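You operate a simulated robot arm through the tools that you are given. There is no shell and no other tool.

The job below is to be done with a simulated robot arm. You get a single attempt, and the scene is never put back.

JOB
Push the top left bench drawer shut. Take the beige box and put it on the shelf of the side table. Fetch the orange box and set it on the shelf of the side table. Push the door of the card cabinet shut. Open the bottom left bench drawer, take the red brush and leave it in the inside of the bottom left bench drawer, then shut the drawer. Put one of the crumpled papers from the top of the bench with drawers on the lens pack there. Any order will do.
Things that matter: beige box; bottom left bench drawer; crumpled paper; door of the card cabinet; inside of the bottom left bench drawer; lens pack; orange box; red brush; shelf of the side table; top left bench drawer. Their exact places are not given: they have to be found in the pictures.

Only the result counts: the job must be done as asked and must still hold three seconds after the hand-in. Knocking over, shifting, dropping, spilling or breaking anything else fails it.

ROBOT AND FRAMES
A 6-joint arm with a two-finger parallel gripper on a trunk, on a base that moves. Base frame: it is fixed to the floor where the robot stands at the start and does not move with it; the origin is under the middle of the robot, x ahead of it, y to its left, z up; the surface under the hand at the start is at about z = 0.85. Readings come in m, degrees, newtons and seconds.
With the tool pointing down near the work surface it reaches from about 0.36 to 0.88 m from the robot's upright axis, wherever it stands. Its first joint turns from -115.0 to 115.0 degrees. Places, roughly: beige box [-1.5, 2, 0.75]; bottom left bench drawer [0.7, -0.3, 0.2]; crumpled paper (7x7x6 cm) [0.1, -1.1, 0.9]; door of the card cabinet [-2.1, 1.4, 0.3]; inside of the bottom left bench drawer [0.7, -0.3, 0.1]; lens pack [0.75, -0.5, 0.75]; orange box [-1.25, 1.75, 0.75]; red brush (13x6x5 cm) [-0.1, -0.9, 0.9]; shelf of the side table [-1.1, 1.7, 0.3]; top left bench drawer [0.6, -0.1, 0.7]. Payload 3.43 kg.
The tool frame sits at the grasp point between the pads (the TCP): z along the fingers, y along the line on which they close. The tips reach 0.034 m beyond it. Largest opening 0.128 m; finger width 0.024, thickness 0.012; the body of the gripper, 0.048 by 0.13 m, starts 0.096 m behind the TCP.
Orientation is that of the tool frame in the base frame, as a unit quaternion [w, x, y, z]. With the fingers straight down and closing along the base's y, the tool's x points along the base's -x, its y along +y and its z along -z.

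CONTROLS
- The arm moves only by the tool jog_arm. Its argument "deltas" is one flat list of numbers, 7 for each row, row after row: the shift along the tool's x, y, z in m, then the turn, a rotation vector about the tool's x, y, z in degrees, then the finger opening in m, from 0 to 0.128. In form: [x, y, z, ax, ay, az, hand, x, y, z, ax, ay, az, hand, ...]. A call has 1 to 20 rows; each row shifts and turns the commanded pose from where the row before left it, along the tool's axes as they then stand. Each row takes 0.2 s and may step no farther than 0.05 m and 8.6 degrees from the row before; otherwise, or with a gripper value out of range, the whole call is refused. Where a pose cannot be reached the arm comes as near as it can. A force on the tool above 40 N (or 10 N above the force at the start of the call, whichever is more), or a blocked arm, ends the call early, and 0.2 s more pass. Each finger travels about 0.108 m/s and halts on what it meets, pressing with about 37 N; the grip force reading is that of the motor and also rises with nothing between the fingers. The clock runs only during rows and for 0.2 s after the last one: add rows that do not move to give the fingers time. The reply holds the time, the measured pose of the TCP, the force on the tool along the base axes, the opening and the grip force, in the units named above and with some noise, with the torque about the TCP (base axes, N m) and any sound that the robot's microphone picked up.
- Cameras (640 x 400 px; columns grow to the right, rows downward): "scene" is now at [-0.0234, 0.1289, 1.3716]; the picture's right is [-0.79, -0.62, 0.00], its down [-0.42, 0.53, -0.74] and it looks along [0.46, -0.58, -0.68] (base axes); focal length 256 px, centre (320, 200). "wrist" rides on the gripper at [0.076, -0.011, -0.16] in the tool frame; the picture's right is [0.15, 0.99, 0.00], its down [-0.88, 0.13, -0.46] and it looks along [-0.45, 0.07, 0.89] (tool axes); focal length 234 px, centre (320, 200).
- camera(camera): a new picture of that camera. The clock stands still meanwhile.
- raise_lower(by): moves the trunk up (or, below 0, down) by that many m; the arm and the scene camera ride with it, the base frame stays. It gives what a move gives, with no picture.
- base_move(legs): drives the robot by 1 to 6 legs, each [ahead, turn to the left] in m and degrees, along the robot's own axes; the way and the turn of a leg run together, so that a leg with both is an arc; at most 1.5 m and 180 degrees a leg. The arm and the cameras ride along, it lands a little off, and it stops where it bumps. It gives what a move gives.
- head_to(pan, tilt): turns the head with the scene camera to pan (to the left, within 103 degrees either way) and tilt (down, from -29 to 69), counted from straight ahead of the robot (the tilt from the chest, where the trunk bows). It gives what a move gives.
- pixel_to_xyz(camera, pixels): there is no depth. For up to 12 entries [column, row, z] of the newest picture of that camera ("zoom" is the newest enlarged one), the place [x, y] in the base frame at which the ray of that pixel passes the height z, good to about 0.002 m. The clock stands still meanwhile.
- enlarge(camera, box): a new picture of the part [left, top, right, bottom] of that camera's present view, enlarged. The clock stands still meanwhile.
- hand_in(): hands the job in; it is judged then, once.

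Leave the gripper open and the arm clear of the work at the hand-in unless told otherwise.

The tools are called as name(argument=value, ...) on one line, values as JSON. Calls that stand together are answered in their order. jog_arm: Moves the arm, as the interface text tells. Its arguments: {"type":"object","properties":{"deltas":{"type":"array","items":{"type":"number"}}},"required":["deltas"]} The other tools are called the same way: raise_lower (by) moves the trunk up or down; base_move (legs) drives the base; head_to (pan, tilt) turns the head that bears the scene camera; camera (camera) takes a picture; pixel_to_xyz (camera, pixels) gives the place at which the rays of pixels pass given heights; enlarge (camera, box) takes an enlarged picture of a part of a camera's view; hand_in () hands the job in.

At the start:

```text
time: 0.0
ee_pos: [0.4543, -0.2692, 1.0623]
ee_rot: [0.001, -0.001, 1.0, 0.0]
contact_force: [-1.0, 0.1, 0.2]
torque: [0.02, -0.02, -0.05]
finger_gap: 0.1283
gripper_force: 0.1
trunk travel left (down, up): [-0.65, 0.14]
robot x, y, heading: [-0.0017, 0.0018, 0.1]
head pan, tilt (commanded): [-51.8, 42.5]
```

scene: 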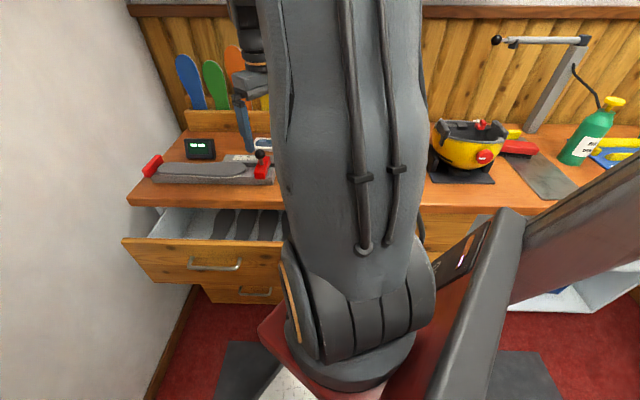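
wrist: 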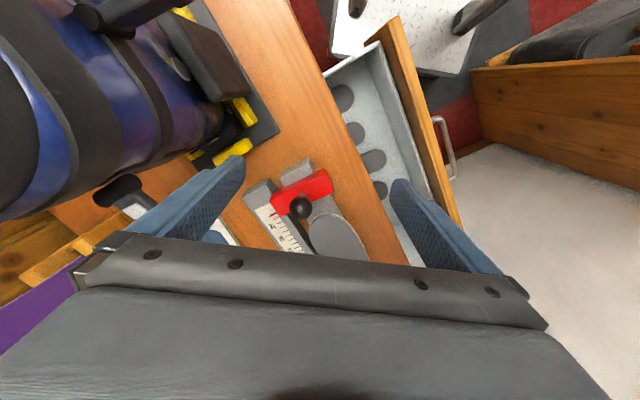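

I see the bench with an open drawer at the left (pixels ~ (210,260)) partly hidden by the arm. I will look around with the head to survey the scene, first further right, then straight ahead.

head_to(pan=-20, tilt=45)

camera(camera="scene")

head_to(pan=-85, tilt=35)

camera(camera="scene")

```text
time: 1.0
ee_pos: [0.4535, -0.2689, 1.0629]
ee_rot: [0.0, 0.0, 1.0, -0.001]
contact_force: [0.5, 0.4, -0.4]
torque: [0.0, 0.01, 0.01]
finger_gap: 0.128
gripper_force: 0.1
trunk travel left (down, up): [-0.65, 0.14]
robot x, y, heading: [-0.0027, 0.0002, 0.1]
head pan, tilt (commanded): [-20.0, 45.0]
```

```text
taken
```

scene: 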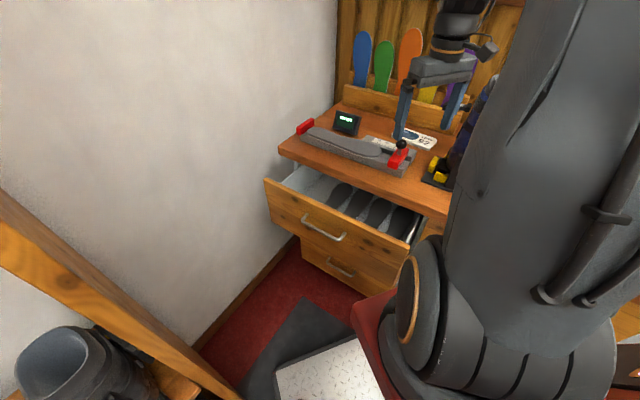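

```text
time: 2.3
ee_pos: [0.4543, -0.2687, 1.064]
ee_rot: [0.0, -0.001, 1.0, 0.0]
contact_force: [0.0, -0.5, -0.3]
torque: [-0.03, 0.0, -0.01]
finger_gap: 0.1282
gripper_force: 0.0
trunk travel left (down, up): [-0.65, 0.14]
robot x, y, heading: [-0.0, -0.0012, -0.0]
head pan, tilt (commanded): [-85.0, 35.0]
```

```text
taken
```

scene: 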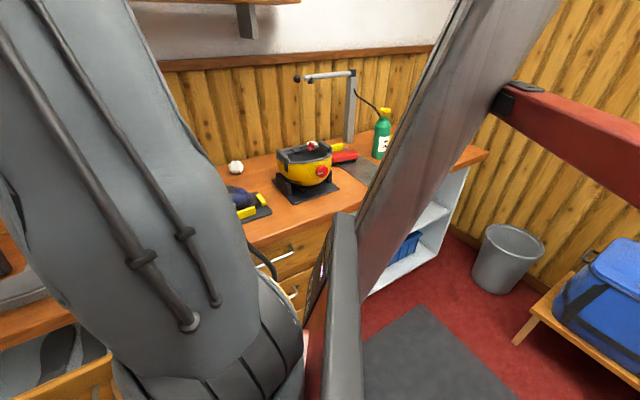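

I see the bench, a crumpled paper at about (235,167), the yellow ski-boot thing at (305,170) and the red brush at (345,157). I will look the other way around (left and behind) to learn the rest of the room.

head_to(pan=40, tilt=30)

camera(camera="scene")

head_to(pan=100, tilt=25)

camera(camera="scene")

head_to(pan=-103, tilt=25)

camera(camera="scene")

```text
time: 4.4
ee_pos: [0.453, -0.2679, 1.0637]
ee_rot: [0.0, 0.0, 1.0, 0.001]
contact_force: [-0.3, -1.1, -0.6]
torque: [0.01, 0.02, 0.01]
finger_gap: 0.128
gripper_force: 0.0
trunk travel left (down, up): [-0.65, 0.14]
robot x, y, heading: [0.003, -0.0007, 0.1]
head pan, tilt (commanded): [40.0, 30.0]
```

```text
taken
```

scene: 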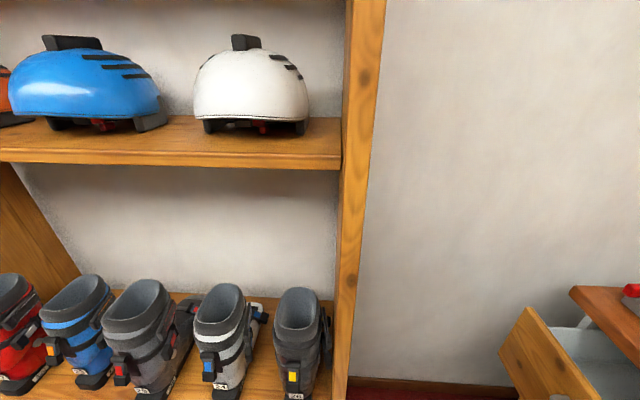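

```text
time: 5.7
ee_pos: [0.4534, -0.2685, 1.0642]
ee_rot: [0.0, 0.0, 1.0, 0.0]
contact_force: [0.3, 0.1, 0.5]
torque: [-0.04, -0.02, -0.01]
finger_gap: 0.1283
gripper_force: 0.0
trunk travel left (down, up): [-0.65, 0.14]
robot x, y, heading: [0.0011, -0.0003, -0.1]
head pan, tilt (commanded): [100.0, 25.0]
```

```text
taken
```

scene: 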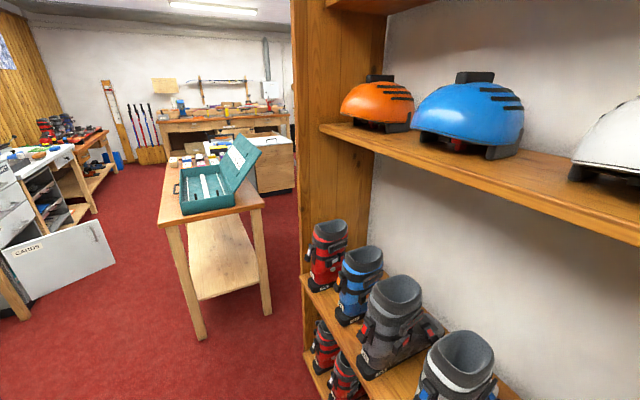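

```text
time: 8.6
ee_pos: [0.454, -0.2687, 1.0625]
ee_rot: [0.001, 0.0, 1.0, 0.0]
contact_force: [-0.1, 0.2, -1.4]
torque: [-0.05, 0.0, 0.04]
finger_gap: 0.1282
gripper_force: 0.1
trunk travel left (down, up): [-0.65, 0.14]
robot x, y, heading: [-0.0005, -0.0005, 0.0]
head pan, tilt (commanded): [-103.0, 25.0]
```

```text
taken
```

scene: 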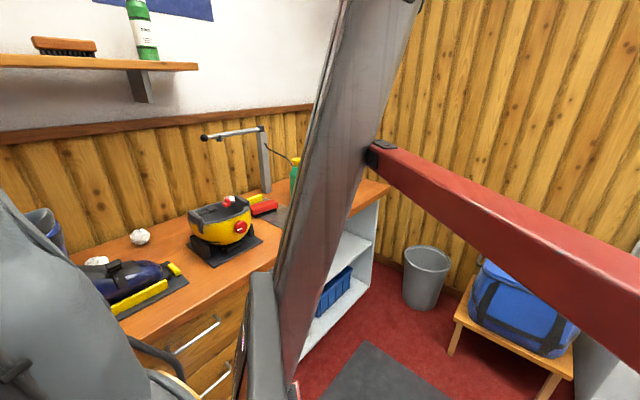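

I will look down around the robot itself to understand that grey post and red beam on the right (around (320,200)), and the base clearance.

head_to(pan=-103, tilt=65)

camera(camera="scene")

head_to(pan=-50, tilt=65)

camera(camera="scene")

head_to(pan=90, tilt=65)

camera(camera="scene")

head_to(pan=10, tilt=65)

camera(camera="scene")

```text
time: 9.7
ee_pos: [0.4534, -0.2681, 1.0626]
ee_rot: [0.0, 0.001, 1.0, -0.001]
contact_force: [-0.5, -0.4, 0.1]
torque: [-0.02, -0.02, -0.03]
finger_gap: 0.1281
gripper_force: 0.1
trunk travel left (down, up): [-0.65, 0.14]
robot x, y, heading: [-0.0022, 0.0037, 0.2]
head pan, tilt (commanded): [-103.0, 65.0]
```

```text
taken
```

scene: 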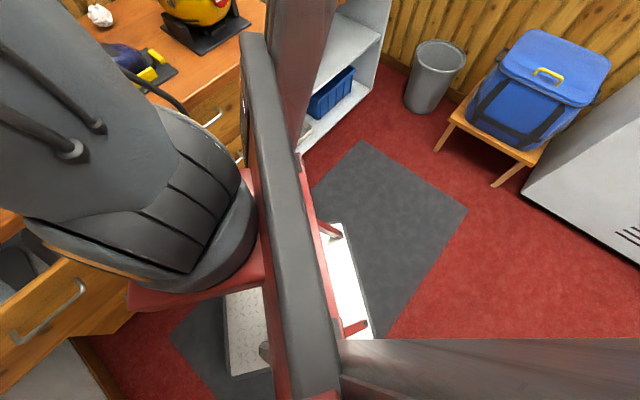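

```text
time: 10.9
ee_pos: [0.4545, -0.2679, 1.0624]
ee_rot: [-0.001, 0.0, 1.0, 0.0]
contact_force: [0.8, 0.6, -1.0]
torque: [0.0, 0.02, 0.0]
finger_gap: 0.1278
gripper_force: 0.1
trunk travel left (down, up): [-0.65, 0.14]
robot x, y, heading: [0.0001, -0.0045, -0.2]
head pan, tilt (commanded): [-50.0, 65.0]
```

```text
taken
```

scene: 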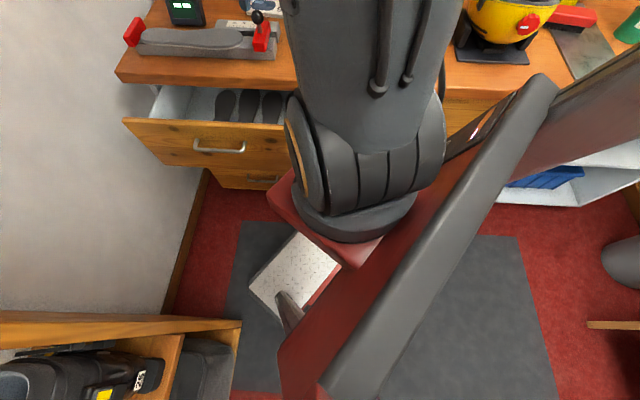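

```text
time: 13.2
ee_pos: [0.4548, -0.2687, 1.0622]
ee_rot: [-0.001, 0.0, 1.0, 0.0]
contact_force: [-0.2, 0.0, -0.6]
torque: [-0.01, 0.03, 0.02]
finger_gap: 0.1281
gripper_force: 0.1
trunk travel left (down, up): [-0.65, 0.14]
robot x, y, heading: [-0.0006, 0.0011, 0.1]
head pan, tilt (commanded): [90.0, 65.0]
```

```text
taken
```

scene: 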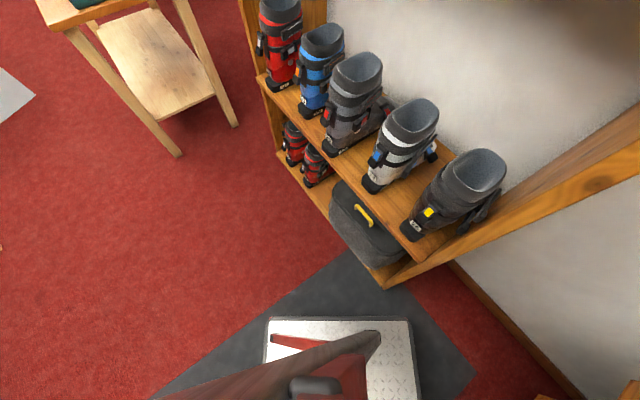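

```text
time: 14.7
ee_pos: [0.4544, -0.2676, 1.0633]
ee_rot: [0.0, 0.001, 1.0, 0.001]
contact_force: [-0.5, -0.3, 0.3]
torque: [0.0, 0.01, -0.01]
finger_gap: 0.1278
gripper_force: 0.2
trunk travel left (down, up): [-0.65, 0.14]
robot x, y, heading: [0.0012, -0.0, 0.0]
head pan, tilt (commanded): [10.0, 65.0]
```

```text
taken
```

scene: 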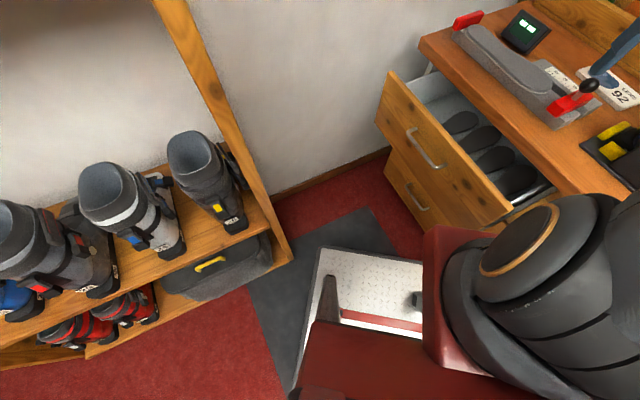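

The post and beam are the robot's own mast. The drawer top-left is open at (450,140) in this picture; the bench's front edge runs from about (420,40) to (600,195). I'll measure the bench and drawer geometry.

pixel_to_xyz(camera="scene", pixels=[[419, 40, 0.85], [527, 137, 0.85], [600, 193, 0.85], [388, 72, 0.75], [513, 207, 0.75], [380, 115, 0.6], [620, 95, 0.86], [384, 153, 0.5], [383, 190, 0.3], [275, 178, 0.0], [292, 262, 0.0], [322, 247, 0.05]])

enlarge(camera="scene", box=[360, 0, 640, 240])

camera(camera="wrist")

```text
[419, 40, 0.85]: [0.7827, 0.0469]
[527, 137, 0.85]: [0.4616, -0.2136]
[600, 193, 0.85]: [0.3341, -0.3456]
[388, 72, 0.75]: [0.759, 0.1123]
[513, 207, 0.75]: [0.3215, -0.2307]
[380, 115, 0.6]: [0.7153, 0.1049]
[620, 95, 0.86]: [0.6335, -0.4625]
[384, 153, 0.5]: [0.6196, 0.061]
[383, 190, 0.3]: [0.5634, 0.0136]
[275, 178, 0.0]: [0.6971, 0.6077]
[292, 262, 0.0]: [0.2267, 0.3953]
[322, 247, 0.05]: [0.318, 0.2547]
```

```text
1.67 times, centred on (500, 120) of scene
```

zoom: 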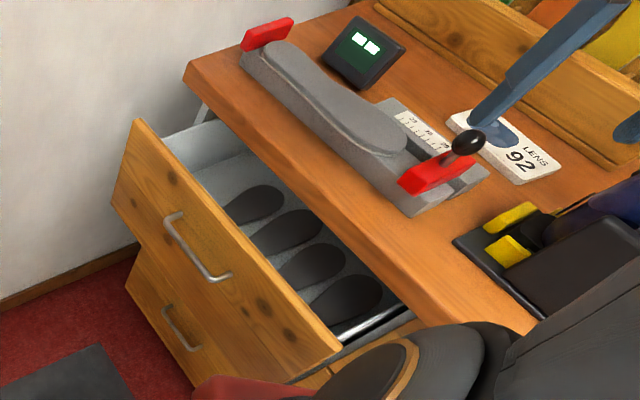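

```text
taken
```

wrist: 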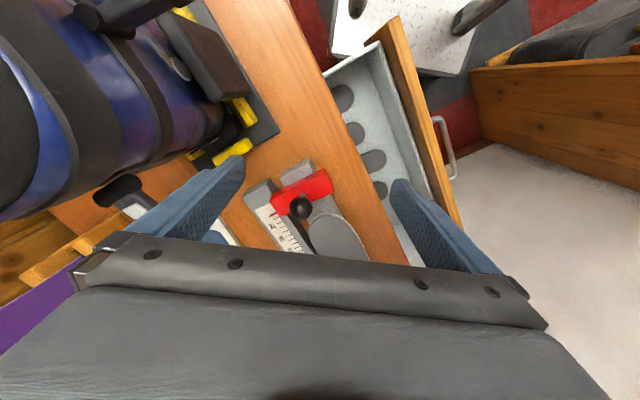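

I'll get the camera's present position from rays (two heights per pixel), and the footprint of the robot's base plate from its corners (315,247),(425,260).

pixel_to_xyz(camera="scene", pixels=[[320, 200, 0.0], [320, 200, 1.0], [100, 200, 0.0], [100, 200, 1.0], [540, 200, 0.0], [540, 200, 1.0], [423, 263, 0.05], [390, 80, 0.8], [390, 80, 0.7], [320, 247, 0.1], [290, 390, 0.1]])

head_to(pan=80, tilt=69)

camera(camera="scene")

pixel_to_xyz(camera="scene", pixels=[[320, 200, 0.0], [320, 200, 1.0], [100, 200, 0.0], [100, 200, 1.0]])

```text
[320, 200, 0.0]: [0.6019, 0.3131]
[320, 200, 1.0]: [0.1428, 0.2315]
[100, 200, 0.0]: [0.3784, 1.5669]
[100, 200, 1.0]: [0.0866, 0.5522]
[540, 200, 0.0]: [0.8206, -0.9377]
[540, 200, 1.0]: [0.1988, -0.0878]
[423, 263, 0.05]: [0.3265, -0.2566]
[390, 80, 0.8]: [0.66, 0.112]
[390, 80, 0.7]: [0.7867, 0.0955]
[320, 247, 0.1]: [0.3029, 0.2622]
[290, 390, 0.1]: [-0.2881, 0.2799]
```

```text
time: 16.1
ee_pos: [0.4542, -0.2684, 1.0628]
ee_rot: [0.001, 0.0, 1.0, -0.001]
contact_force: [0.0, -0.4, -0.5]
torque: [0.02, 0.02, 0.0]
finger_gap: 0.128
gripper_force: 0.1
trunk travel left (down, up): [-0.65, 0.14]
robot x, y, heading: [0.0006, 0.0019, -0.1]
head pan, tilt (commanded): [80.0, 68.8]
```

```text
taken
```

scene: 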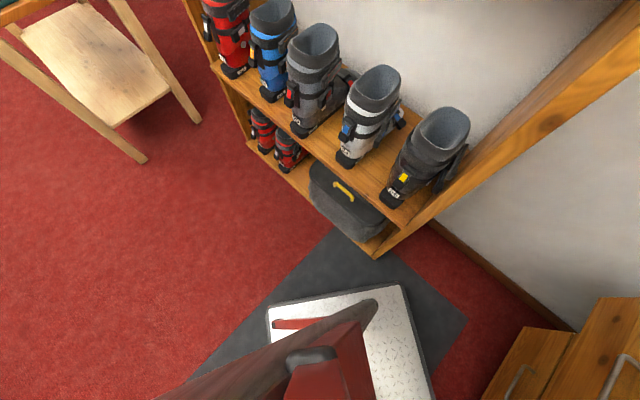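

```text
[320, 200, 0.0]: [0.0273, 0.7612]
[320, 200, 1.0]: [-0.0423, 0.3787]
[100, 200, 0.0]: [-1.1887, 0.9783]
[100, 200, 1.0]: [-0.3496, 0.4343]
```

pixel_to_xyz(camera="scene", pixels=[[400, 285, 0.05], [267, 308, 0.05], [432, 395, 0.05], [375, 258, 0.0], [247, 145, 0.0], [143, 160, 0.0], [200, 122, 0.0], [170, 85, 0.3], [108, 123, 0.3], [80, 0, 0.3], [20, 35, 0.3], [575, 330, 0.0]])

```text
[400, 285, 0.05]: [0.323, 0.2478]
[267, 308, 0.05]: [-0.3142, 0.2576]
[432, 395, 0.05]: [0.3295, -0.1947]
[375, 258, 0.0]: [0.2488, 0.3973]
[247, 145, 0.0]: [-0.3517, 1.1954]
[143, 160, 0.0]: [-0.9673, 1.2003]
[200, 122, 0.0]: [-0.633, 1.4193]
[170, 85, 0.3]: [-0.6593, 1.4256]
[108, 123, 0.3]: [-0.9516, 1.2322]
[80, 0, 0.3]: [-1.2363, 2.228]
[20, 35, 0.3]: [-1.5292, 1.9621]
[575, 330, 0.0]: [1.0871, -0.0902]
```

I know now: the bench front runs along direction (0.78,0.63), its outward normal is about (-0.63,0.78), and the base plate is about 0.64 x 0.51 m. The hand is above the bench between objects, so I first lift it straight up by 0.16 m before moving the base.

jog_arm(deltas=[0, 0, -0.04, 0, 0, 0, 0.128, 0, 0, -0.04, 0, 0, 0, 0.128, 0, 0, -0.04, 0, 0, 0, 0.128, 0, 0, -0.04, 0, 0, 0, 0.128])

```text
time: 17.1
ee_pos: [0.4532, -0.2671, 1.2248]
ee_rot: [-0.001, 0.0, 1.0, 0.0]
contact_force: [0.7, 1.2, -0.6]
torque: [0.0, 0.0, -0.01]
finger_gap: 0.1279
gripper_force: 0.0
trunk travel left (down, up): [-0.65, 0.14]
robot x, y, heading: [-0.0006, 0.0011, -0.2]
head pan, tilt (commanded): [80.0, 68.8]
```

The hand is at z=1.22, well above the bench things. Next: back up 0.15 m and turn right 141° so the bench lies on the robot's left (where the head has a free view).

base_move(legs=[[-0.15, 0], [0, -70], [0, -71]])

head_to(pan=90, tilt=40)

camera(camera="scene")

```text
time: 24.6
ee_pos: [-0.6723, -0.0861, 1.2244]
ee_rot: [0.0, 0.94, 0.341, 0.0]
contact_force: [0.8, -0.1, 0.2]
torque: [-0.03, -0.02, -0.02]
finger_gap: 0.1279
gripper_force: 0.0
trunk travel left (down, up): [-0.65, 0.14]
robot x, y, heading: [-0.1526, -0.0036, -140.2]
head pan, tilt (commanded): [80.0, 68.8]
```

```text
time: 25.5
ee_pos: [-0.6725, -0.0854, 1.2242]
ee_rot: [0.0, 0.94, 0.342, 0.0]
contact_force: [0.7, -0.4, -0.4]
torque: [-0.01, -0.03, -0.01]
finger_gap: 0.1282
gripper_force: 0.1
trunk travel left (down, up): [-0.65, 0.14]
robot x, y, heading: [-0.1494, 0.0015, -140.2]
head pan, tilt (commanded): [90.0, 40.0]
```

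```text
taken
```

scene: 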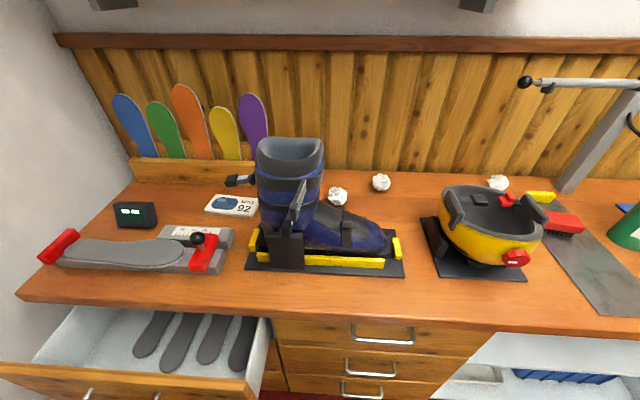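

Now there is a clear view: lens pack at (232,206), crumpled papers at (337,195), (381,182), (497,183), red brush at (565,222), open drawer at the lower left. I'll enlarge portions and measure.

enlarge(camera="scene", box=[180, 120, 420, 270])

enlarge(camera="scene", box=[400, 120, 640, 270])

pixel_to_xyz(camera="scene", pixels=[[206, 209, 0.86], [212, 194, 0.86], [259, 199, 0.86], [254, 218, 0.86], [337, 205, 0.85], [381, 190, 0.85], [497, 190, 0.85], [540, 230, 0.86], [583, 232, 0.86], [22, 300, 0.85], [330, 318, 0.85], [600, 330, 0.85]])

```text
2.67 times, centred on (300, 195) of scene
```

zoom: 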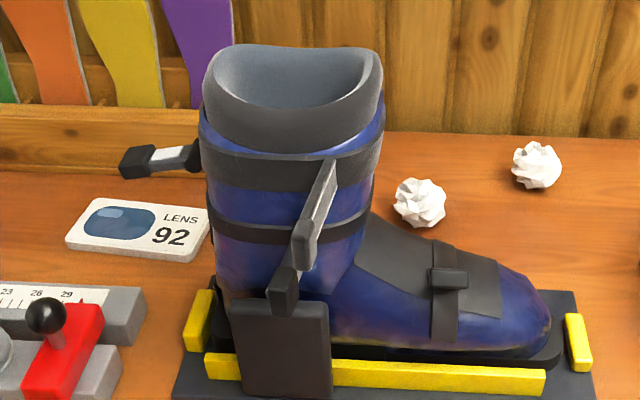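

```text
2.67 times, centred on (520, 195) of scene
```

zoom: 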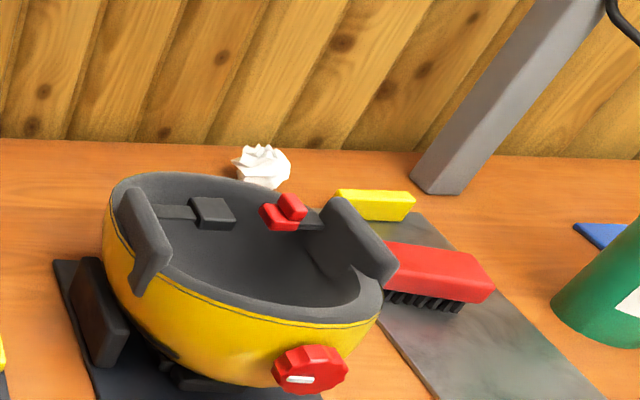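

```text
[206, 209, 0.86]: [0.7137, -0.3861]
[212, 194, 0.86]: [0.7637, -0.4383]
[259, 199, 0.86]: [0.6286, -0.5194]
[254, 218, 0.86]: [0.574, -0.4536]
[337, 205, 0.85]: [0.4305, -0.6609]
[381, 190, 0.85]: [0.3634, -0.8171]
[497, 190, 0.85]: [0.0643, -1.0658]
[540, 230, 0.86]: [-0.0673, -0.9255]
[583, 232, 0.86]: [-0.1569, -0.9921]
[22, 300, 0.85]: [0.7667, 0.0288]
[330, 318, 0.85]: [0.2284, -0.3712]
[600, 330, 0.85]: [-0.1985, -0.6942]
```

I'll measure the obstacles: boot plate corners around (248,268),(403,275), the yellow fixture plate (437,275),(525,275), the wall foot, the brush ends and the stone plate.

pixel_to_xyz(camera="scene", pixels=[[248, 268, 0.85], [403, 275, 0.85], [393, 230, 0.85], [256, 230, 0.85], [422, 217, 0.85], [437, 275, 0.85], [525, 277, 0.85], [420, 172, 0.85], [280, 168, 0.85], [130, 182, 0.85], [563, 190, 0.85], [290, 150, 1.12]])

pixel_to_xyz(camera="zoom", pixels=[[390, 280, 0.87], [385, 245, 0.9], [465, 305, 0.87], [495, 285, 0.9], [440, 250, 0.9], [262, 185, 0.86], [335, 200, 0.86], [415, 208, 0.86]])

```text
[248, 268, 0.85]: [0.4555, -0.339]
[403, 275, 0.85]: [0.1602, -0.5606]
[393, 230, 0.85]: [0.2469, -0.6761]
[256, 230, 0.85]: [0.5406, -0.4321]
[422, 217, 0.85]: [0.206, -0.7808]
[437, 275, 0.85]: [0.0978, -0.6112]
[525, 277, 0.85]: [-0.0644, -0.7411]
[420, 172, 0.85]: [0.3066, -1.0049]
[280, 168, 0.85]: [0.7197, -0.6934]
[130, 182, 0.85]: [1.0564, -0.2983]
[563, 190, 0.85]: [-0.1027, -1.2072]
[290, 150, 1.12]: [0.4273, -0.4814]
```

```text
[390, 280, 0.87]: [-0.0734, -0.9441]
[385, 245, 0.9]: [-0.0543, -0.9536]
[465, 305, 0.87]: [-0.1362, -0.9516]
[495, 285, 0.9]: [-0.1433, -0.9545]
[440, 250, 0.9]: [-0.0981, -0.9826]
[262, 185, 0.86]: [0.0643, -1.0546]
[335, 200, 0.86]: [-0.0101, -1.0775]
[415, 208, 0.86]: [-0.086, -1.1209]
```

The bench frame is now clear (axis at 37°, front edge at 0.436 m from the start axis, wall 0.55 m behind). Now the open drawer: I tilt the head to see its front properly.

head_to(pan=110, tilt=55)

camera(camera="scene")

```text
time: 26.3
ee_pos: [-0.6734, -0.0854, 1.2238]
ee_rot: [0.0, 0.94, 0.342, 0.0]
contact_force: [0.6, -0.2, -0.2]
torque: [0.03, -0.02, 0.01]
finger_gap: 0.1281
gripper_force: 0.1
trunk travel left (down, up): [-0.65, 0.14]
robot x, y, heading: [-0.1526, -0.0002, -140.4]
head pan, tilt (commanded): [103.1, 55.0]
```

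```text
taken
```

scene: 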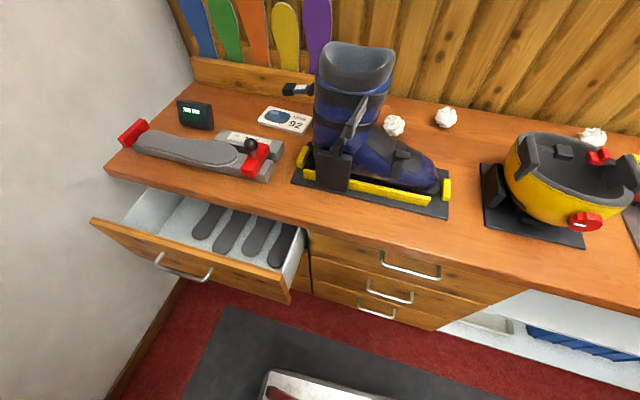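

pixel_to_xyz(camera="scene", pixels=[[92, 221, 0.7], [92, 221, 0.75], [92, 221, 0.8], [288, 291, 0.7], [288, 291, 0.75], [288, 291, 0.8], [292, 303, 0.6], [292, 303, 0.7], [158, 258, 0.7], [210, 278, 0.7], [310, 232, 0.8], [308, 262, 0.75]])

enlarge(camera="scene", box=[80, 160, 340, 320])

```text
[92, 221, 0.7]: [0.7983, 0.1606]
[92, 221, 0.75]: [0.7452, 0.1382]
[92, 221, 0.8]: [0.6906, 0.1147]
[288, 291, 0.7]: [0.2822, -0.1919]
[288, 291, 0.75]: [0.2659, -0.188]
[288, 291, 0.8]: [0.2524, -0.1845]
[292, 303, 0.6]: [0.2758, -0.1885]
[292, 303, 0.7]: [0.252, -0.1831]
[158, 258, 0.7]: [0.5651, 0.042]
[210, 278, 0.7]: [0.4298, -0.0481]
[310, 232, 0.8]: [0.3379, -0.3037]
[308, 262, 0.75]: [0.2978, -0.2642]
```

```text
2.46 times, centred on (210, 240) of scene
```

zoom: 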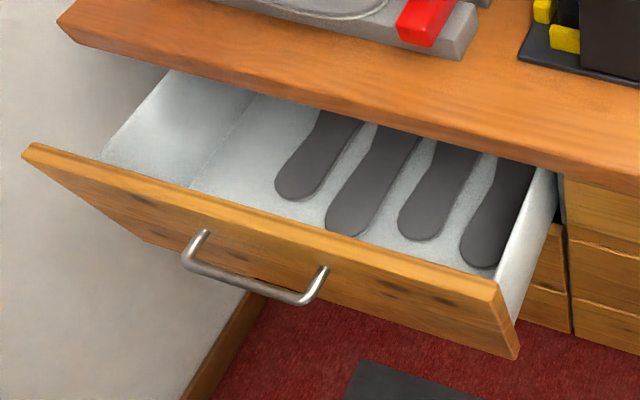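

Drawer front: top edge z≈0.80, bottom ≈0.60, spanning about 0.5 m, sticking out ~0.13 m. I turn the robot left 87° so that it faces the bench squarely (heading -53°); the hand at z=1.22 is clear of everything.

base_move(legs=[[0, 87.3]])

head_to(pan=15, tilt=50)

camera(camera="scene")

```text
time: 30.4
ee_pos: [-0.0915, -0.5242, 1.2246]
ee_rot: [-0.001, 0.445, 0.896, 0.0]
contact_force: [0.5, -0.2, 0.5]
torque: [0.02, -0.01, 0.03]
finger_gap: 0.128
gripper_force: 0.0
trunk travel left (down, up): [-0.65, 0.14]
robot x, y, heading: [-0.1502, -0.0012, -53.2]
head pan, tilt (commanded): [103.1, 55.0]
```

```text
time: 32.0
ee_pos: [-0.0911, -0.5231, 1.2242]
ee_rot: [0.0, 0.444, 0.896, 0.0]
contact_force: [-0.7, 0.5, 0.6]
torque: [0.02, -0.03, -0.04]
finger_gap: 0.128
gripper_force: 0.1
trunk travel left (down, up): [-0.65, 0.14]
robot x, y, heading: [-0.1532, 0.002, -52.8]
head pan, tilt (commanded): [15.0, 50.0]
```

```text
taken
```

scene: 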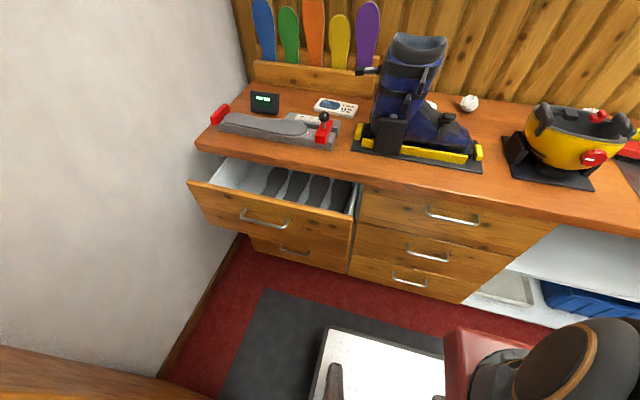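

The bottom-left drawer's handle shows at (295,250), the top one's at (263,218). I'll measure rays through the handles and drawer edges at two heights to find their places on the front plane.

enlarge(camera="scene", box=[180, 150, 380, 275])

pixel_to_xyz(camera="scene", pixels=[[282, 247, 0.5], [282, 247, 0.3], [308, 253, 0.5], [308, 253, 0.3], [240, 211, 0.7], [287, 224, 0.7], [427, 210, 0.7], [478, 220, 0.7], [348, 272, 0.3], [352, 255, 0.5], [460, 303, 0.3], [187, 183, 0.8]])

```text
3.20 times, centred on (280, 212) of scene
```

zoom: 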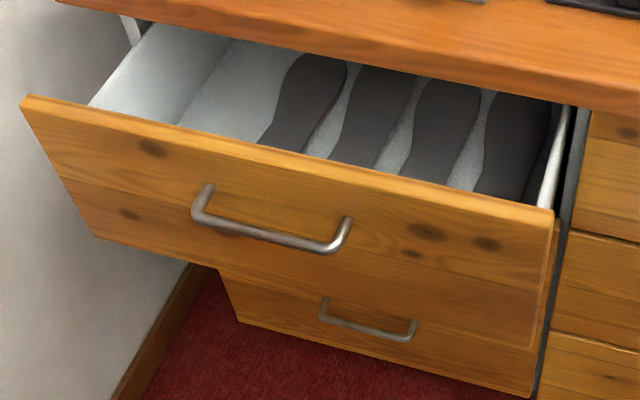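

```text
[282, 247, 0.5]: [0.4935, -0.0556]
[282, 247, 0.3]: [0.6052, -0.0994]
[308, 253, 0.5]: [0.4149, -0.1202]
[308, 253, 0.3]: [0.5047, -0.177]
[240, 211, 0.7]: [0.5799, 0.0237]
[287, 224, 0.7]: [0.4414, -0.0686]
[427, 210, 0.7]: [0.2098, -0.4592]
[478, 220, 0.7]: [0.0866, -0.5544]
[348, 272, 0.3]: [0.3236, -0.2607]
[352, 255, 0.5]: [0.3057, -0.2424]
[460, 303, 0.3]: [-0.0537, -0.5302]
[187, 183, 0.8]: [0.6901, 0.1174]
```

Bottom handle: bar at about z≈0.33, centre about 0.35 along the bench. To push the top drawer: hand now at (-0.09,-0.52,1.22). I close the fingers and move it 0.6 m to the left along the bench front (tool y) at this height.

jog_arm(deltas=[0, 0.0467, 0, 0, 0, 0, 0, 0, 0.0467, 0, 0, 0, 0, 0, 0, 0.0467, 0, 0, 0, 0, 0, 0, 0.0467, 0, 0, 0, 0, 0, 0, 0.0467, 0, 0, 0, 0, 0, 0, 0.0467, 0, 0, 0, 0, 0, 0, 0.0467, 0, 0, 0, 0, 0, 0, 0.0467, 0, 0, 0, 0, 0, 0, 0.0467, 0, 0, 0, 0, 0, 0, 0.0467, 0, 0, 0, 0, 0, 0, 0.0467, 0, 0, 0, 0, 0, 0, 0.0467, 0, 0, 0, 0, 0, 0, 0.0467, 0, 0, 0, 0, 0])

```text
time: 34.8
ee_pos: [0.3923, -0.1565, 1.2237]
ee_rot: [0.0, 0.446, 0.895, 0.0]
contact_force: [-0.5, -1.1, -0.1]
torque: [0.02, -0.02, 0.01]
finger_gap: 0.0
gripper_force: 33.3
trunk travel left (down, up): [-0.65, 0.14]
robot x, y, heading: [-0.1516, -0.0004, -52.8]
head pan, tilt (commanded): [15.0, 50.0]
```

At the desired place along the bench. Next: pull the hand 0.135 m back from the bench (tool x), then tilt it 45° so that the closed fingertips point toward the drawer front and down.

jog_arm(deltas=[0.045, 0, 0, 0, 0, 0, 0, 0.045, 0, 0, 0, 0, 0, 0, 0.045, 0, 0, 0, 0, 0, 0, 0, 0, 0, 0, -7.5, 0, 0, 0, 0, 0, 0, -7.5, 0, 0, 0, 0, 0, 0, -7.5, 0, 0, 0, 0, 0, 0, -7.5, 0, 0, 0, 0, 0, 0, -7.5, 0, 0, 0, 0, 0, 0, -7.5, 0, 0])

camera(camera="scene")

```text
time: 36.8
ee_pos: [0.3112, -0.0489, 1.2236]
ee_rot: [0.344, 0.411, 0.827, -0.171]
contact_force: [0.4, -0.6, 0.1]
torque: [0.01, 0.01, -0.03]
finger_gap: 0.0003
gripper_force: 33.2
trunk travel left (down, up): [-0.65, 0.14]
robot x, y, heading: [-0.1518, -0.0014, -52.7]
head pan, tilt (commanded): [15.0, 50.0]
```

```text
taken
```

scene: 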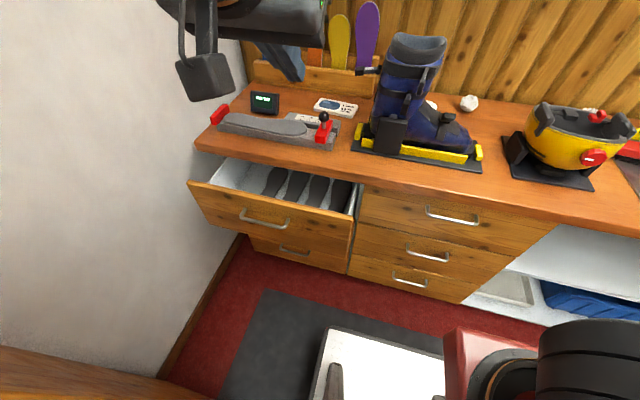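

Tilt is right (tool axis points to the bench and 45° down). Fingers at 0.226 m in front; now lower straight down 0.5 m to drawer-front height (tool x and z equal steps).

jog_arm(deltas=[0.0353, 0, 0.0353, 0, 0, 0, 0, 0.0353, 0, 0.0353, 0, 0, 0, 0, 0.0353, 0, 0.0353, 0, 0, 0, 0, 0.0353, 0, 0.0353, 0, 0, 0, 0, 0.0353, 0, 0.0353, 0, 0, 0, 0, 0.0353, 0, 0.0353, 0, 0, 0, 0, 0.0353, 0, 0.0353, 0, 0, 0, 0, 0.0353, 0, 0.0353, 0, 0, 0, 0, 0.0353, 0, 0.0353, 0, 0, 0, 0, 0.0353, 0, 0.0353, 0, 0, 0, 0])

camera(camera="scene")

```text
time: 39.0
ee_pos: [0.3704, -0.0266, 0.7762]
ee_rot: [0.336, 0.41, 0.829, -0.178]
contact_force: [-1.0, -0.6, 0.4]
torque: [0.08, -0.04, 0.04]
finger_gap: 0.0
gripper_force: 33.2
out of reach, approached as far as the arm can: row 8, 9, 10
trunk travel left (down, up): [-0.65, 0.14]
robot x, y, heading: [-0.1497, 0.0017, -53.0]
head pan, tilt (commanded): [15.0, 50.0]
```

```text
taken
```

scene: 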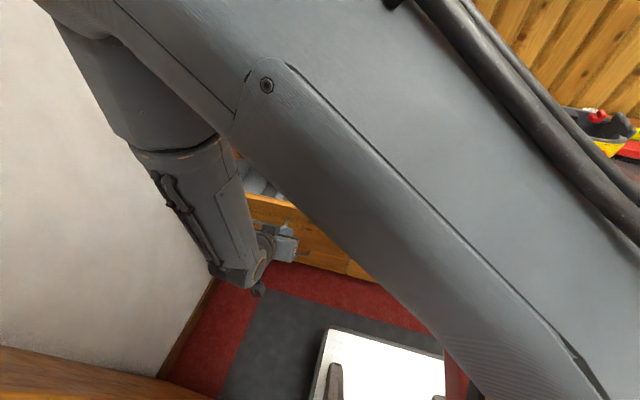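

The arm can't fold that low here, it drifted sideways. I raise the hand again by 0.3 m and then lower the trunk instead.

jog_arm(deltas=[-0.0353, 0, -0.0353, 0, 0, 0, 0, -0.0353, 0, -0.0353, 0, 0, 0, 0, -0.0353, 0, -0.0353, 0, 0, 0, 0, -0.0353, 0, -0.0353, 0, 0, 0, 0, -0.0353, 0, -0.0353, 0, 0, 0, 0, -0.0353, 0, -0.0353, 0, 0, 0, 0, -0.0353, 0, -0.0353, 0, 0, 0, 0])

```text
time: 40.6
ee_pos: [0.3698, -0.0246, 1.1252]
ee_rot: [0.343, 0.41, 0.828, -0.17]
contact_force: [-0.1, -0.3, 0.6]
torque: [-0.02, 0.04, -0.02]
finger_gap: 0.0
gripper_force: 32.5
trunk travel left (down, up): [-0.65, 0.14]
robot x, y, heading: [-0.1507, -0.0012, -52.8]
head pan, tilt (commanded): [15.0, 50.0]
```

Back up at z=1.125. I shift 0.07 m to the right (away from the handle), then lower the trunk by 0.40 m so the fingertips come to drawer-front height (~0.70).

jog_arm(deltas=[0, -0.035, 0, 0, 0, 0, 0, 0, -0.035, 0, 0, 0, 0, 0])

raise_lower(by=-0.4)

camera(camera="scene")

camera(camera="wrist")

```text
time: 41.2
ee_pos: [0.3136, -0.0683, 1.1248]
ee_rot: [0.343, 0.411, 0.827, -0.171]
contact_force: [0.2, 0.3, 1.0]
torque: [-0.03, -0.02, -0.05]
finger_gap: 0.0
gripper_force: 33.1
trunk travel left (down, up): [-0.65, 0.14]
robot x, y, heading: [-0.1507, 0.0011, -52.8]
head pan, tilt (commanded): [15.0, 50.0]
```

```text
time: 45.0
ee_pos: [0.3135, -0.0745, 0.7233]
ee_rot: [0.341, 0.415, 0.826, -0.173]
contact_force: [0.8, 0.1, -0.6]
torque: [-0.04, -0.03, -0.01]
finger_gap: 0.0002
gripper_force: 32.7
trunk travel left (down, up): [-0.25, 0.54]
robot x, y, heading: [-0.1548, -0.0, -53.3]
head pan, tilt (commanded): [15.0, 50.0]
```

```text
taken
```

scene: 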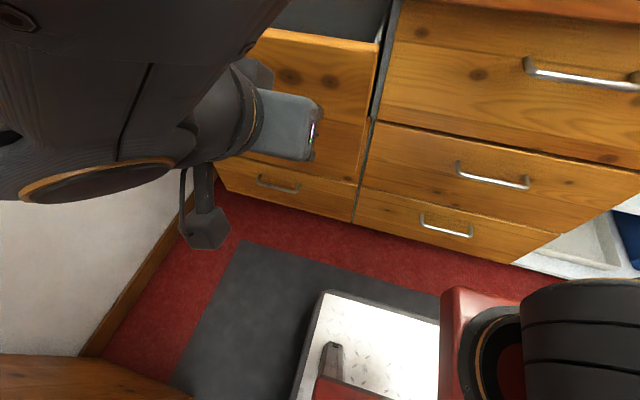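

```text
taken
```

wrist: 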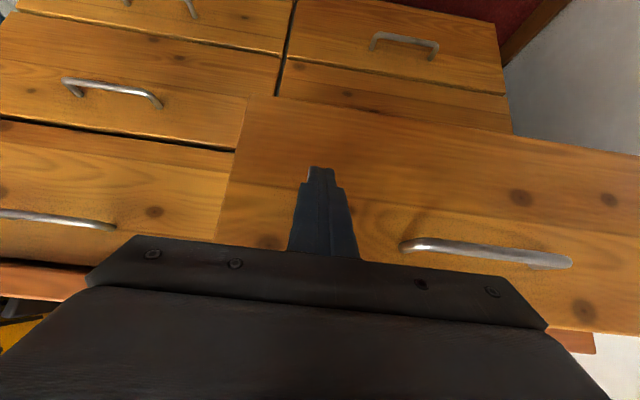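

The fingertips are in front of the drawer front, right of its handle. Now push horizontally toward the bench (tool -x,+z equal) in small steps, watching force.

jog_arm(deltas=[-0.01414, 0, 0.01414, 0, 0, 0, 0, -0.01414, 0, 0.01414, 0, 0, 0, 0, -0.01414, 0, 0.01414, 0, 0, 0, 0, -0.01414, 0, 0.01414, 0, 0, 0, 0, -0.01414, 0, 0.01414, 0, 0, 0, 0, -0.01414, 0, 0.01414, 0, 0, 0, 0, -0.01414, 0, 0.01414, 0, 0, 0, 0])

camera(camera="wrist")

```text
time: 46.6
ee_pos: [0.3977, -0.1792, 0.722]
ee_rot: [0.342, 0.411, 0.828, -0.17]
contact_force: [0.0, 0.6, 0.8]
torque: [0.01, 0.0, -0.02]
finger_gap: 0.0001
gripper_force: 32.9
trunk travel left (down, up): [-0.25, 0.54]
robot x, y, heading: [-0.15, 0.0006, -52.6]
head pan, tilt (commanded): [15.0, 50.0]
```

```text
taken
```

wrist: 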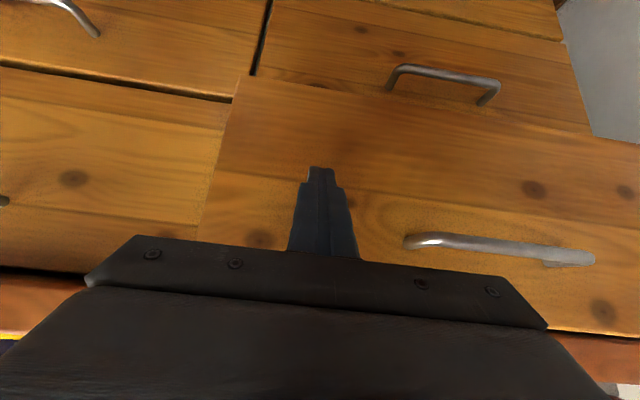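

The drawer is moving in with the fingertips (force stays small). Continue pushing with finer steps until it meets the stop.

jog_arm(deltas=[-0.0071, 0, 0.0071, 0, 0, 0, 0, -0.0071, 0, 0.0071, 0, 0, 0, 0, -0.0071, 0, 0.0071, 0, 0, 0, 0, -0.0071, 0, 0.0071, 0, 0, 0, 0, -0.0071, 0, 0.0071, 0, 0, 0, 0, -0.0071, 0, 0.0071, 0, 0, 0, 0, -0.0071, 0, 0.0071, 0, 0, 0, 0, -0.0071, 0, 0.0071, 0, 0, 0, 0])

camera(camera="wrist")

camera(camera="scene")

```text
time: 48.2
ee_pos: [0.4358, -0.2263, 0.7222]
ee_rot: [0.341, 0.41, 0.829, -0.168]
contact_force: [-9.0, 11.5, 5.1]
torque: [0.02, 0.05, -0.06]
finger_gap: 0.0
gripper_force: 33.0
trunk travel left (down, up): [-0.25, 0.54]
robot x, y, heading: [-0.1496, 0.0019, -52.7]
head pan, tilt (commanded): [15.0, 50.0]
stopped in row 7: the force on the tool passed its limit at 64 N (the readings are from after the stop); the commanded pose is now the measured one
```

```text
taken
```

wrist: 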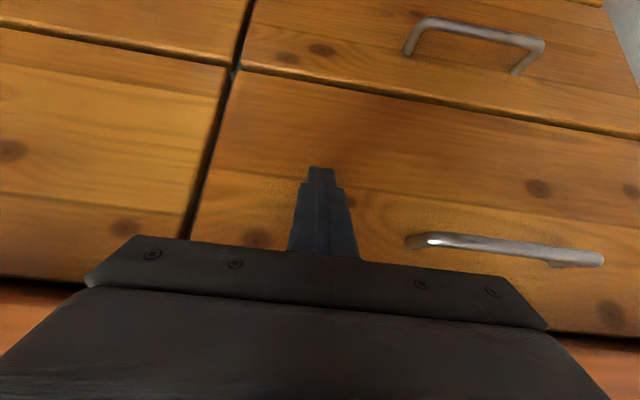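

```text
taken
```

scene: 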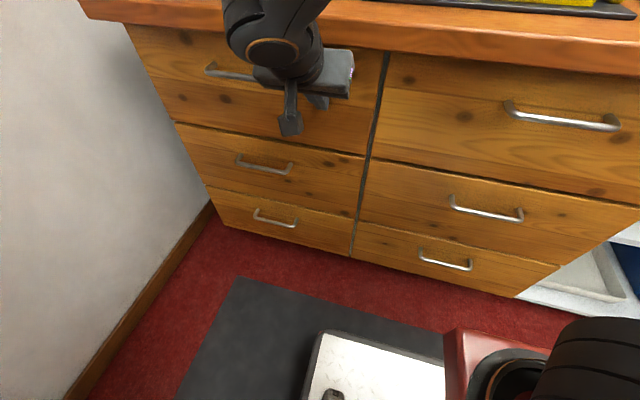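

The top-left drawer is shut. Left column has three drawers; the bottom-left one's handle is at (275,218). I back off from the front, then measure.

pixel_to_xyz(camera="scene", pixels=[[254, 214, 0.2], [254, 214, 0.3], [297, 225, 0.2], [297, 225, 0.3], [205, 186, 0.4], [205, 186, 0.2], [352, 218, 0.3], [349, 257, 0.1], [349, 257, 0.2], [360, 158, 0.6], [360, 158, 0.5]])

jog_arm(deltas=[0.0353, 0, -0.0353, 0, 0, 0, 0, 0.0353, 0, -0.0353, 0, 0, 0, 0, 0.0353, 0, -0.0353, 0, 0, 0, 0, 0.0353, 0, -0.0353, 0, 0, 0, 0])

enlarge(camera="scene", box=[140, 90, 460, 290])

```text
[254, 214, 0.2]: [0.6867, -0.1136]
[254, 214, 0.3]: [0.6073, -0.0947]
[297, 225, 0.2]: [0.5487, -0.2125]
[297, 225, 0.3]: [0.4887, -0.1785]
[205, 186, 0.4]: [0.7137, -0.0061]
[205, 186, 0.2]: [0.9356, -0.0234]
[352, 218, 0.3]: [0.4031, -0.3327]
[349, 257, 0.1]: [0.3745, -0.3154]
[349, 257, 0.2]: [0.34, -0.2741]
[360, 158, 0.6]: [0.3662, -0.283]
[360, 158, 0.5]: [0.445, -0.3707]
```

```text
time: 49.2
ee_pos: [0.3153, -0.0761, 0.7216]
ee_rot: [0.338, 0.417, 0.825, -0.174]
contact_force: [-0.5, 0.4, -0.4]
torque: [0.01, -0.02, 0.01]
finger_gap: 0.0
gripper_force: 33.3
trunk travel left (down, up): [-0.25, 0.54]
robot x, y, heading: [-0.1513, -0.0047, -52.7]
head pan, tilt (commanded): [15.0, 50.0]
```

```text
2.00 times, centred on (300, 190) of scene
```

zoom: 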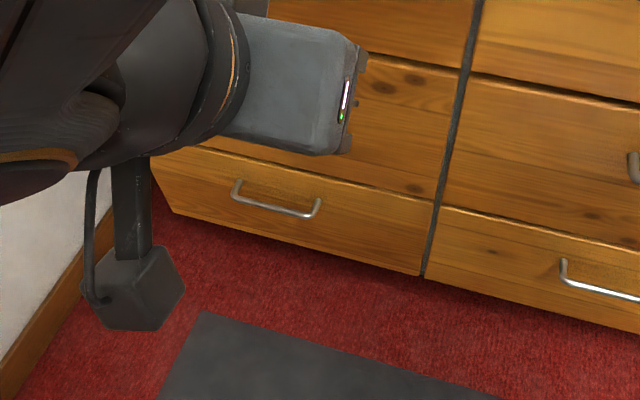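

Bottom-left handle bar: z≈0.315, centre about 0.35 along the bench, ~0.43 from start axis. I move the hand left 0.145 m, level it to horizontal (−45° about tool y), and roll 90° so that the fingers close vertically, opening them to 0.08.

jog_arm(deltas=[0, 0.048, 0, 0, 0, 0, 0.08, 0, 0.048, 0, 0, 0, 0, 0.08, 0, 0.048, 0, 0, 0, 0, 0.08, 0, 0, 0, 0, -7.5, 0, 0.08, 0, 0, 0, 0, -7.5, 0, 0.08, 0, 0, 0, 0, -7.5, 0, 0.08, 0, 0, 0, 0, -7.5, 0, 0.08, 0, 0, 0, 0, -7.5, 0, 0.08, 0, 0, 0, 0, -7.5, 0, 0.08, 0, 0, 0, 0, 0, 8.2, 0.08, 0, 0, 0, 0, 0, 8.2, 0.08, 0, 0, 0, 0, 0, 8.2, 0.08, 0, 0, 0, 0, 0, 8.2, 0.08, 0, 0, 0, 0, 0, 8.2, 0.08, 0, 0, 0, 0, 0, 8.2, 0.08, 0, 0, 0, 0, 0, 8.2, 0.08, 0, 0, 0, 0, 0, 8.2, 0.08, 0, 0, 0, 0, 0, 8.2, 0.08, 0, 0, 0, 0, 0, 8.2, 0.08, 0, 0, 0, 0, 0, 8.0, 0.08])

camera(camera="scene")

```text
time: 51.1
ee_pos: [0.4341, -0.0221, 0.8064]
ee_rot: [0.618, 0.408, 0.621, -0.257]
contact_force: [-0.5, 0.4, 0.2]
torque: [-0.02, -0.02, -0.02]
finger_gap: 0.0801
gripper_force: 0.1
trunk travel left (down, up): [-0.25, 0.54]
robot x, y, heading: [-0.1535, -0.0012, -52.6]
head pan, tilt (commanded): [15.0, 50.0]
stopped in row 9: the arm was blocked; the commanded pose is now the measured one
```

```text
taken
```

scene: 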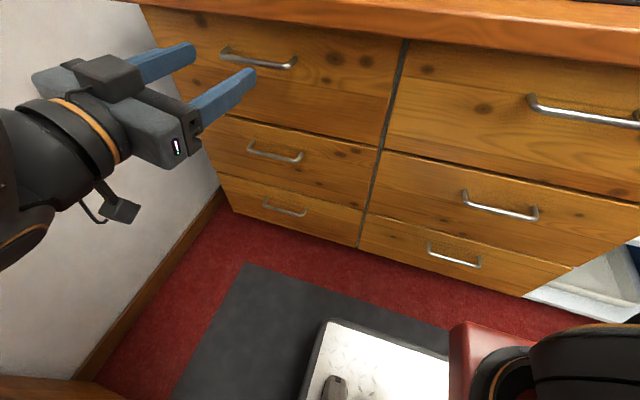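

The arm was blocked at row 9 while levelling. I look left to see what the elbow/forearm might be touching.

head_to(pan=65, tilt=30)

camera(camera="scene")

head_to(pan=40, tilt=-10)

camera(camera="scene")

```text
time: 52.3
ee_pos: [0.434, -0.0167, 0.8006]
ee_rot: [0.618, 0.402, 0.624, -0.258]
contact_force: [-0.6, 0.8, 0.2]
torque: [0.01, 0.04, -0.03]
finger_gap: 0.08
gripper_force: 0.1
trunk travel left (down, up): [-0.25, 0.54]
robot x, y, heading: [-0.154, -0.0005, -52.9]
head pan, tilt (commanded): [65.0, 30.0]
```

```text
taken
```

scene: 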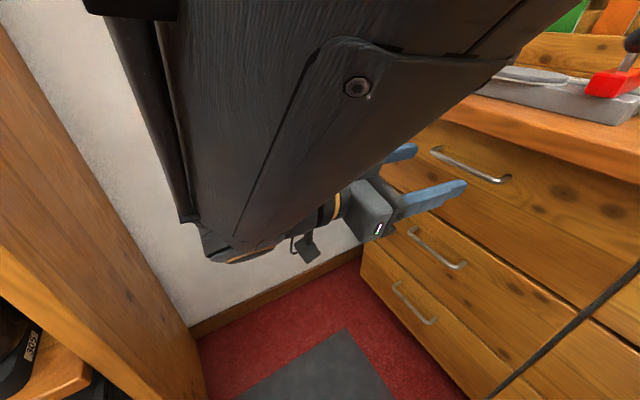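

```text
time: 53.4
ee_pos: [0.4328, -0.0181, 0.8011]
ee_rot: [0.618, 0.402, 0.624, -0.26]
contact_force: [1.0, 0.8, 0.1]
torque: [0.0, 0.03, -0.01]
finger_gap: 0.0798
gripper_force: 0.1
trunk travel left (down, up): [-0.25, 0.54]
robot x, y, heading: [-0.1494, 0.0021, -52.8]
head pan, tilt (commanded): [40.0, -10.0]
```

```text
taken
```

scene: 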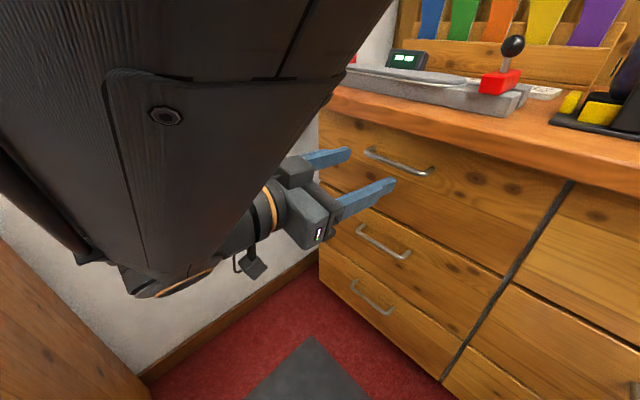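

The forearm comes down right past the head, so there is too little room at this distance. I raise the trunk again, un-tilt the hand and bring it to the middle, then back the robot off from the bench.

raise_lower(by=0.4)

jog_arm(deltas=[0, 0, 0, 0, 7.5, 0, 0.08, 0, 0, 0, 0, 7.5, 0, 0.08, 0, 0, 0, 0, 7.5, 0, 0.08, 0, 0, 0, 0, 7.5, 0, 0.08, 0, 0, 0, 0, 7.5, 0, 0.08])

```text
time: 57.2
ee_pos: [0.4346, -0.0176, 1.2011]
ee_rot: [0.618, 0.402, 0.624, -0.26]
contact_force: [0.1, -0.1, 0.0]
torque: [0.0, 0.03, -0.02]
finger_gap: 0.0799
gripper_force: 0.1
trunk travel left (down, up): [-0.65, 0.14]
robot x, y, heading: [-0.1547, -0.0022, -52.8]
head pan, tilt (commanded): [40.0, -10.0]
```

```text
time: 58.4
ee_pos: [0.435, -0.0163, 1.2011]
ee_rot: [0.384, 0.464, 0.79, -0.117]
contact_force: [-0.6, 0.1, 0.2]
torque: [-0.03, -0.04, -0.03]
finger_gap: 0.08
gripper_force: 0.0
trunk travel left (down, up): [-0.65, 0.14]
robot x, y, heading: [-0.1517, -0.0011, -53.1]
head pan, tilt (commanded): [40.0, -10.0]
```

Straighten the small roll/yaw error of the hand, then bring it 0.3 m to the right to the robot's centre line.

jog_arm(deltas=[0, 0, 0, 0, 0, -6.75, 0.08, 0, 0, 0, 0, 0, -6.75, 0.08, 0, 0, 0, 4.1, 0, 3.8, 0.08, -0.0068, -0.043, 0.0074, 0, 0, 0, 0.08, -0.0068, -0.043, 0.0074, 0, 0, 0, 0.08, -0.0068, -0.043, 0.0074, 0, 0, 0, 0.08, -0.0068, -0.043, 0.0074, 0, 0, 0, 0.08, -0.0068, -0.043, 0.0074, 0, 0, 0, 0.08, -0.0068, -0.043, 0.0074, 0, 0, 0, 0.08, -0.0068, -0.043, 0.0074, 0, 0, 0, 0.08])

```text
time: 60.6
ee_pos: [0.2581, -0.2621, 1.1887]
ee_rot: [0.359, 0.409, 0.82, -0.179]
contact_force: [0.4, 0.6, 0.0]
torque: [-0.01, -0.02, 0.01]
finger_gap: 0.0799
gripper_force: 0.1
out of reach, approached as far as the arm can: row 9, 10
trunk travel left (down, up): [-0.65, 0.14]
robot x, y, heading: [-0.1517, -0.0007, -52.5]
head pan, tilt (commanded): [40.0, -10.0]
```

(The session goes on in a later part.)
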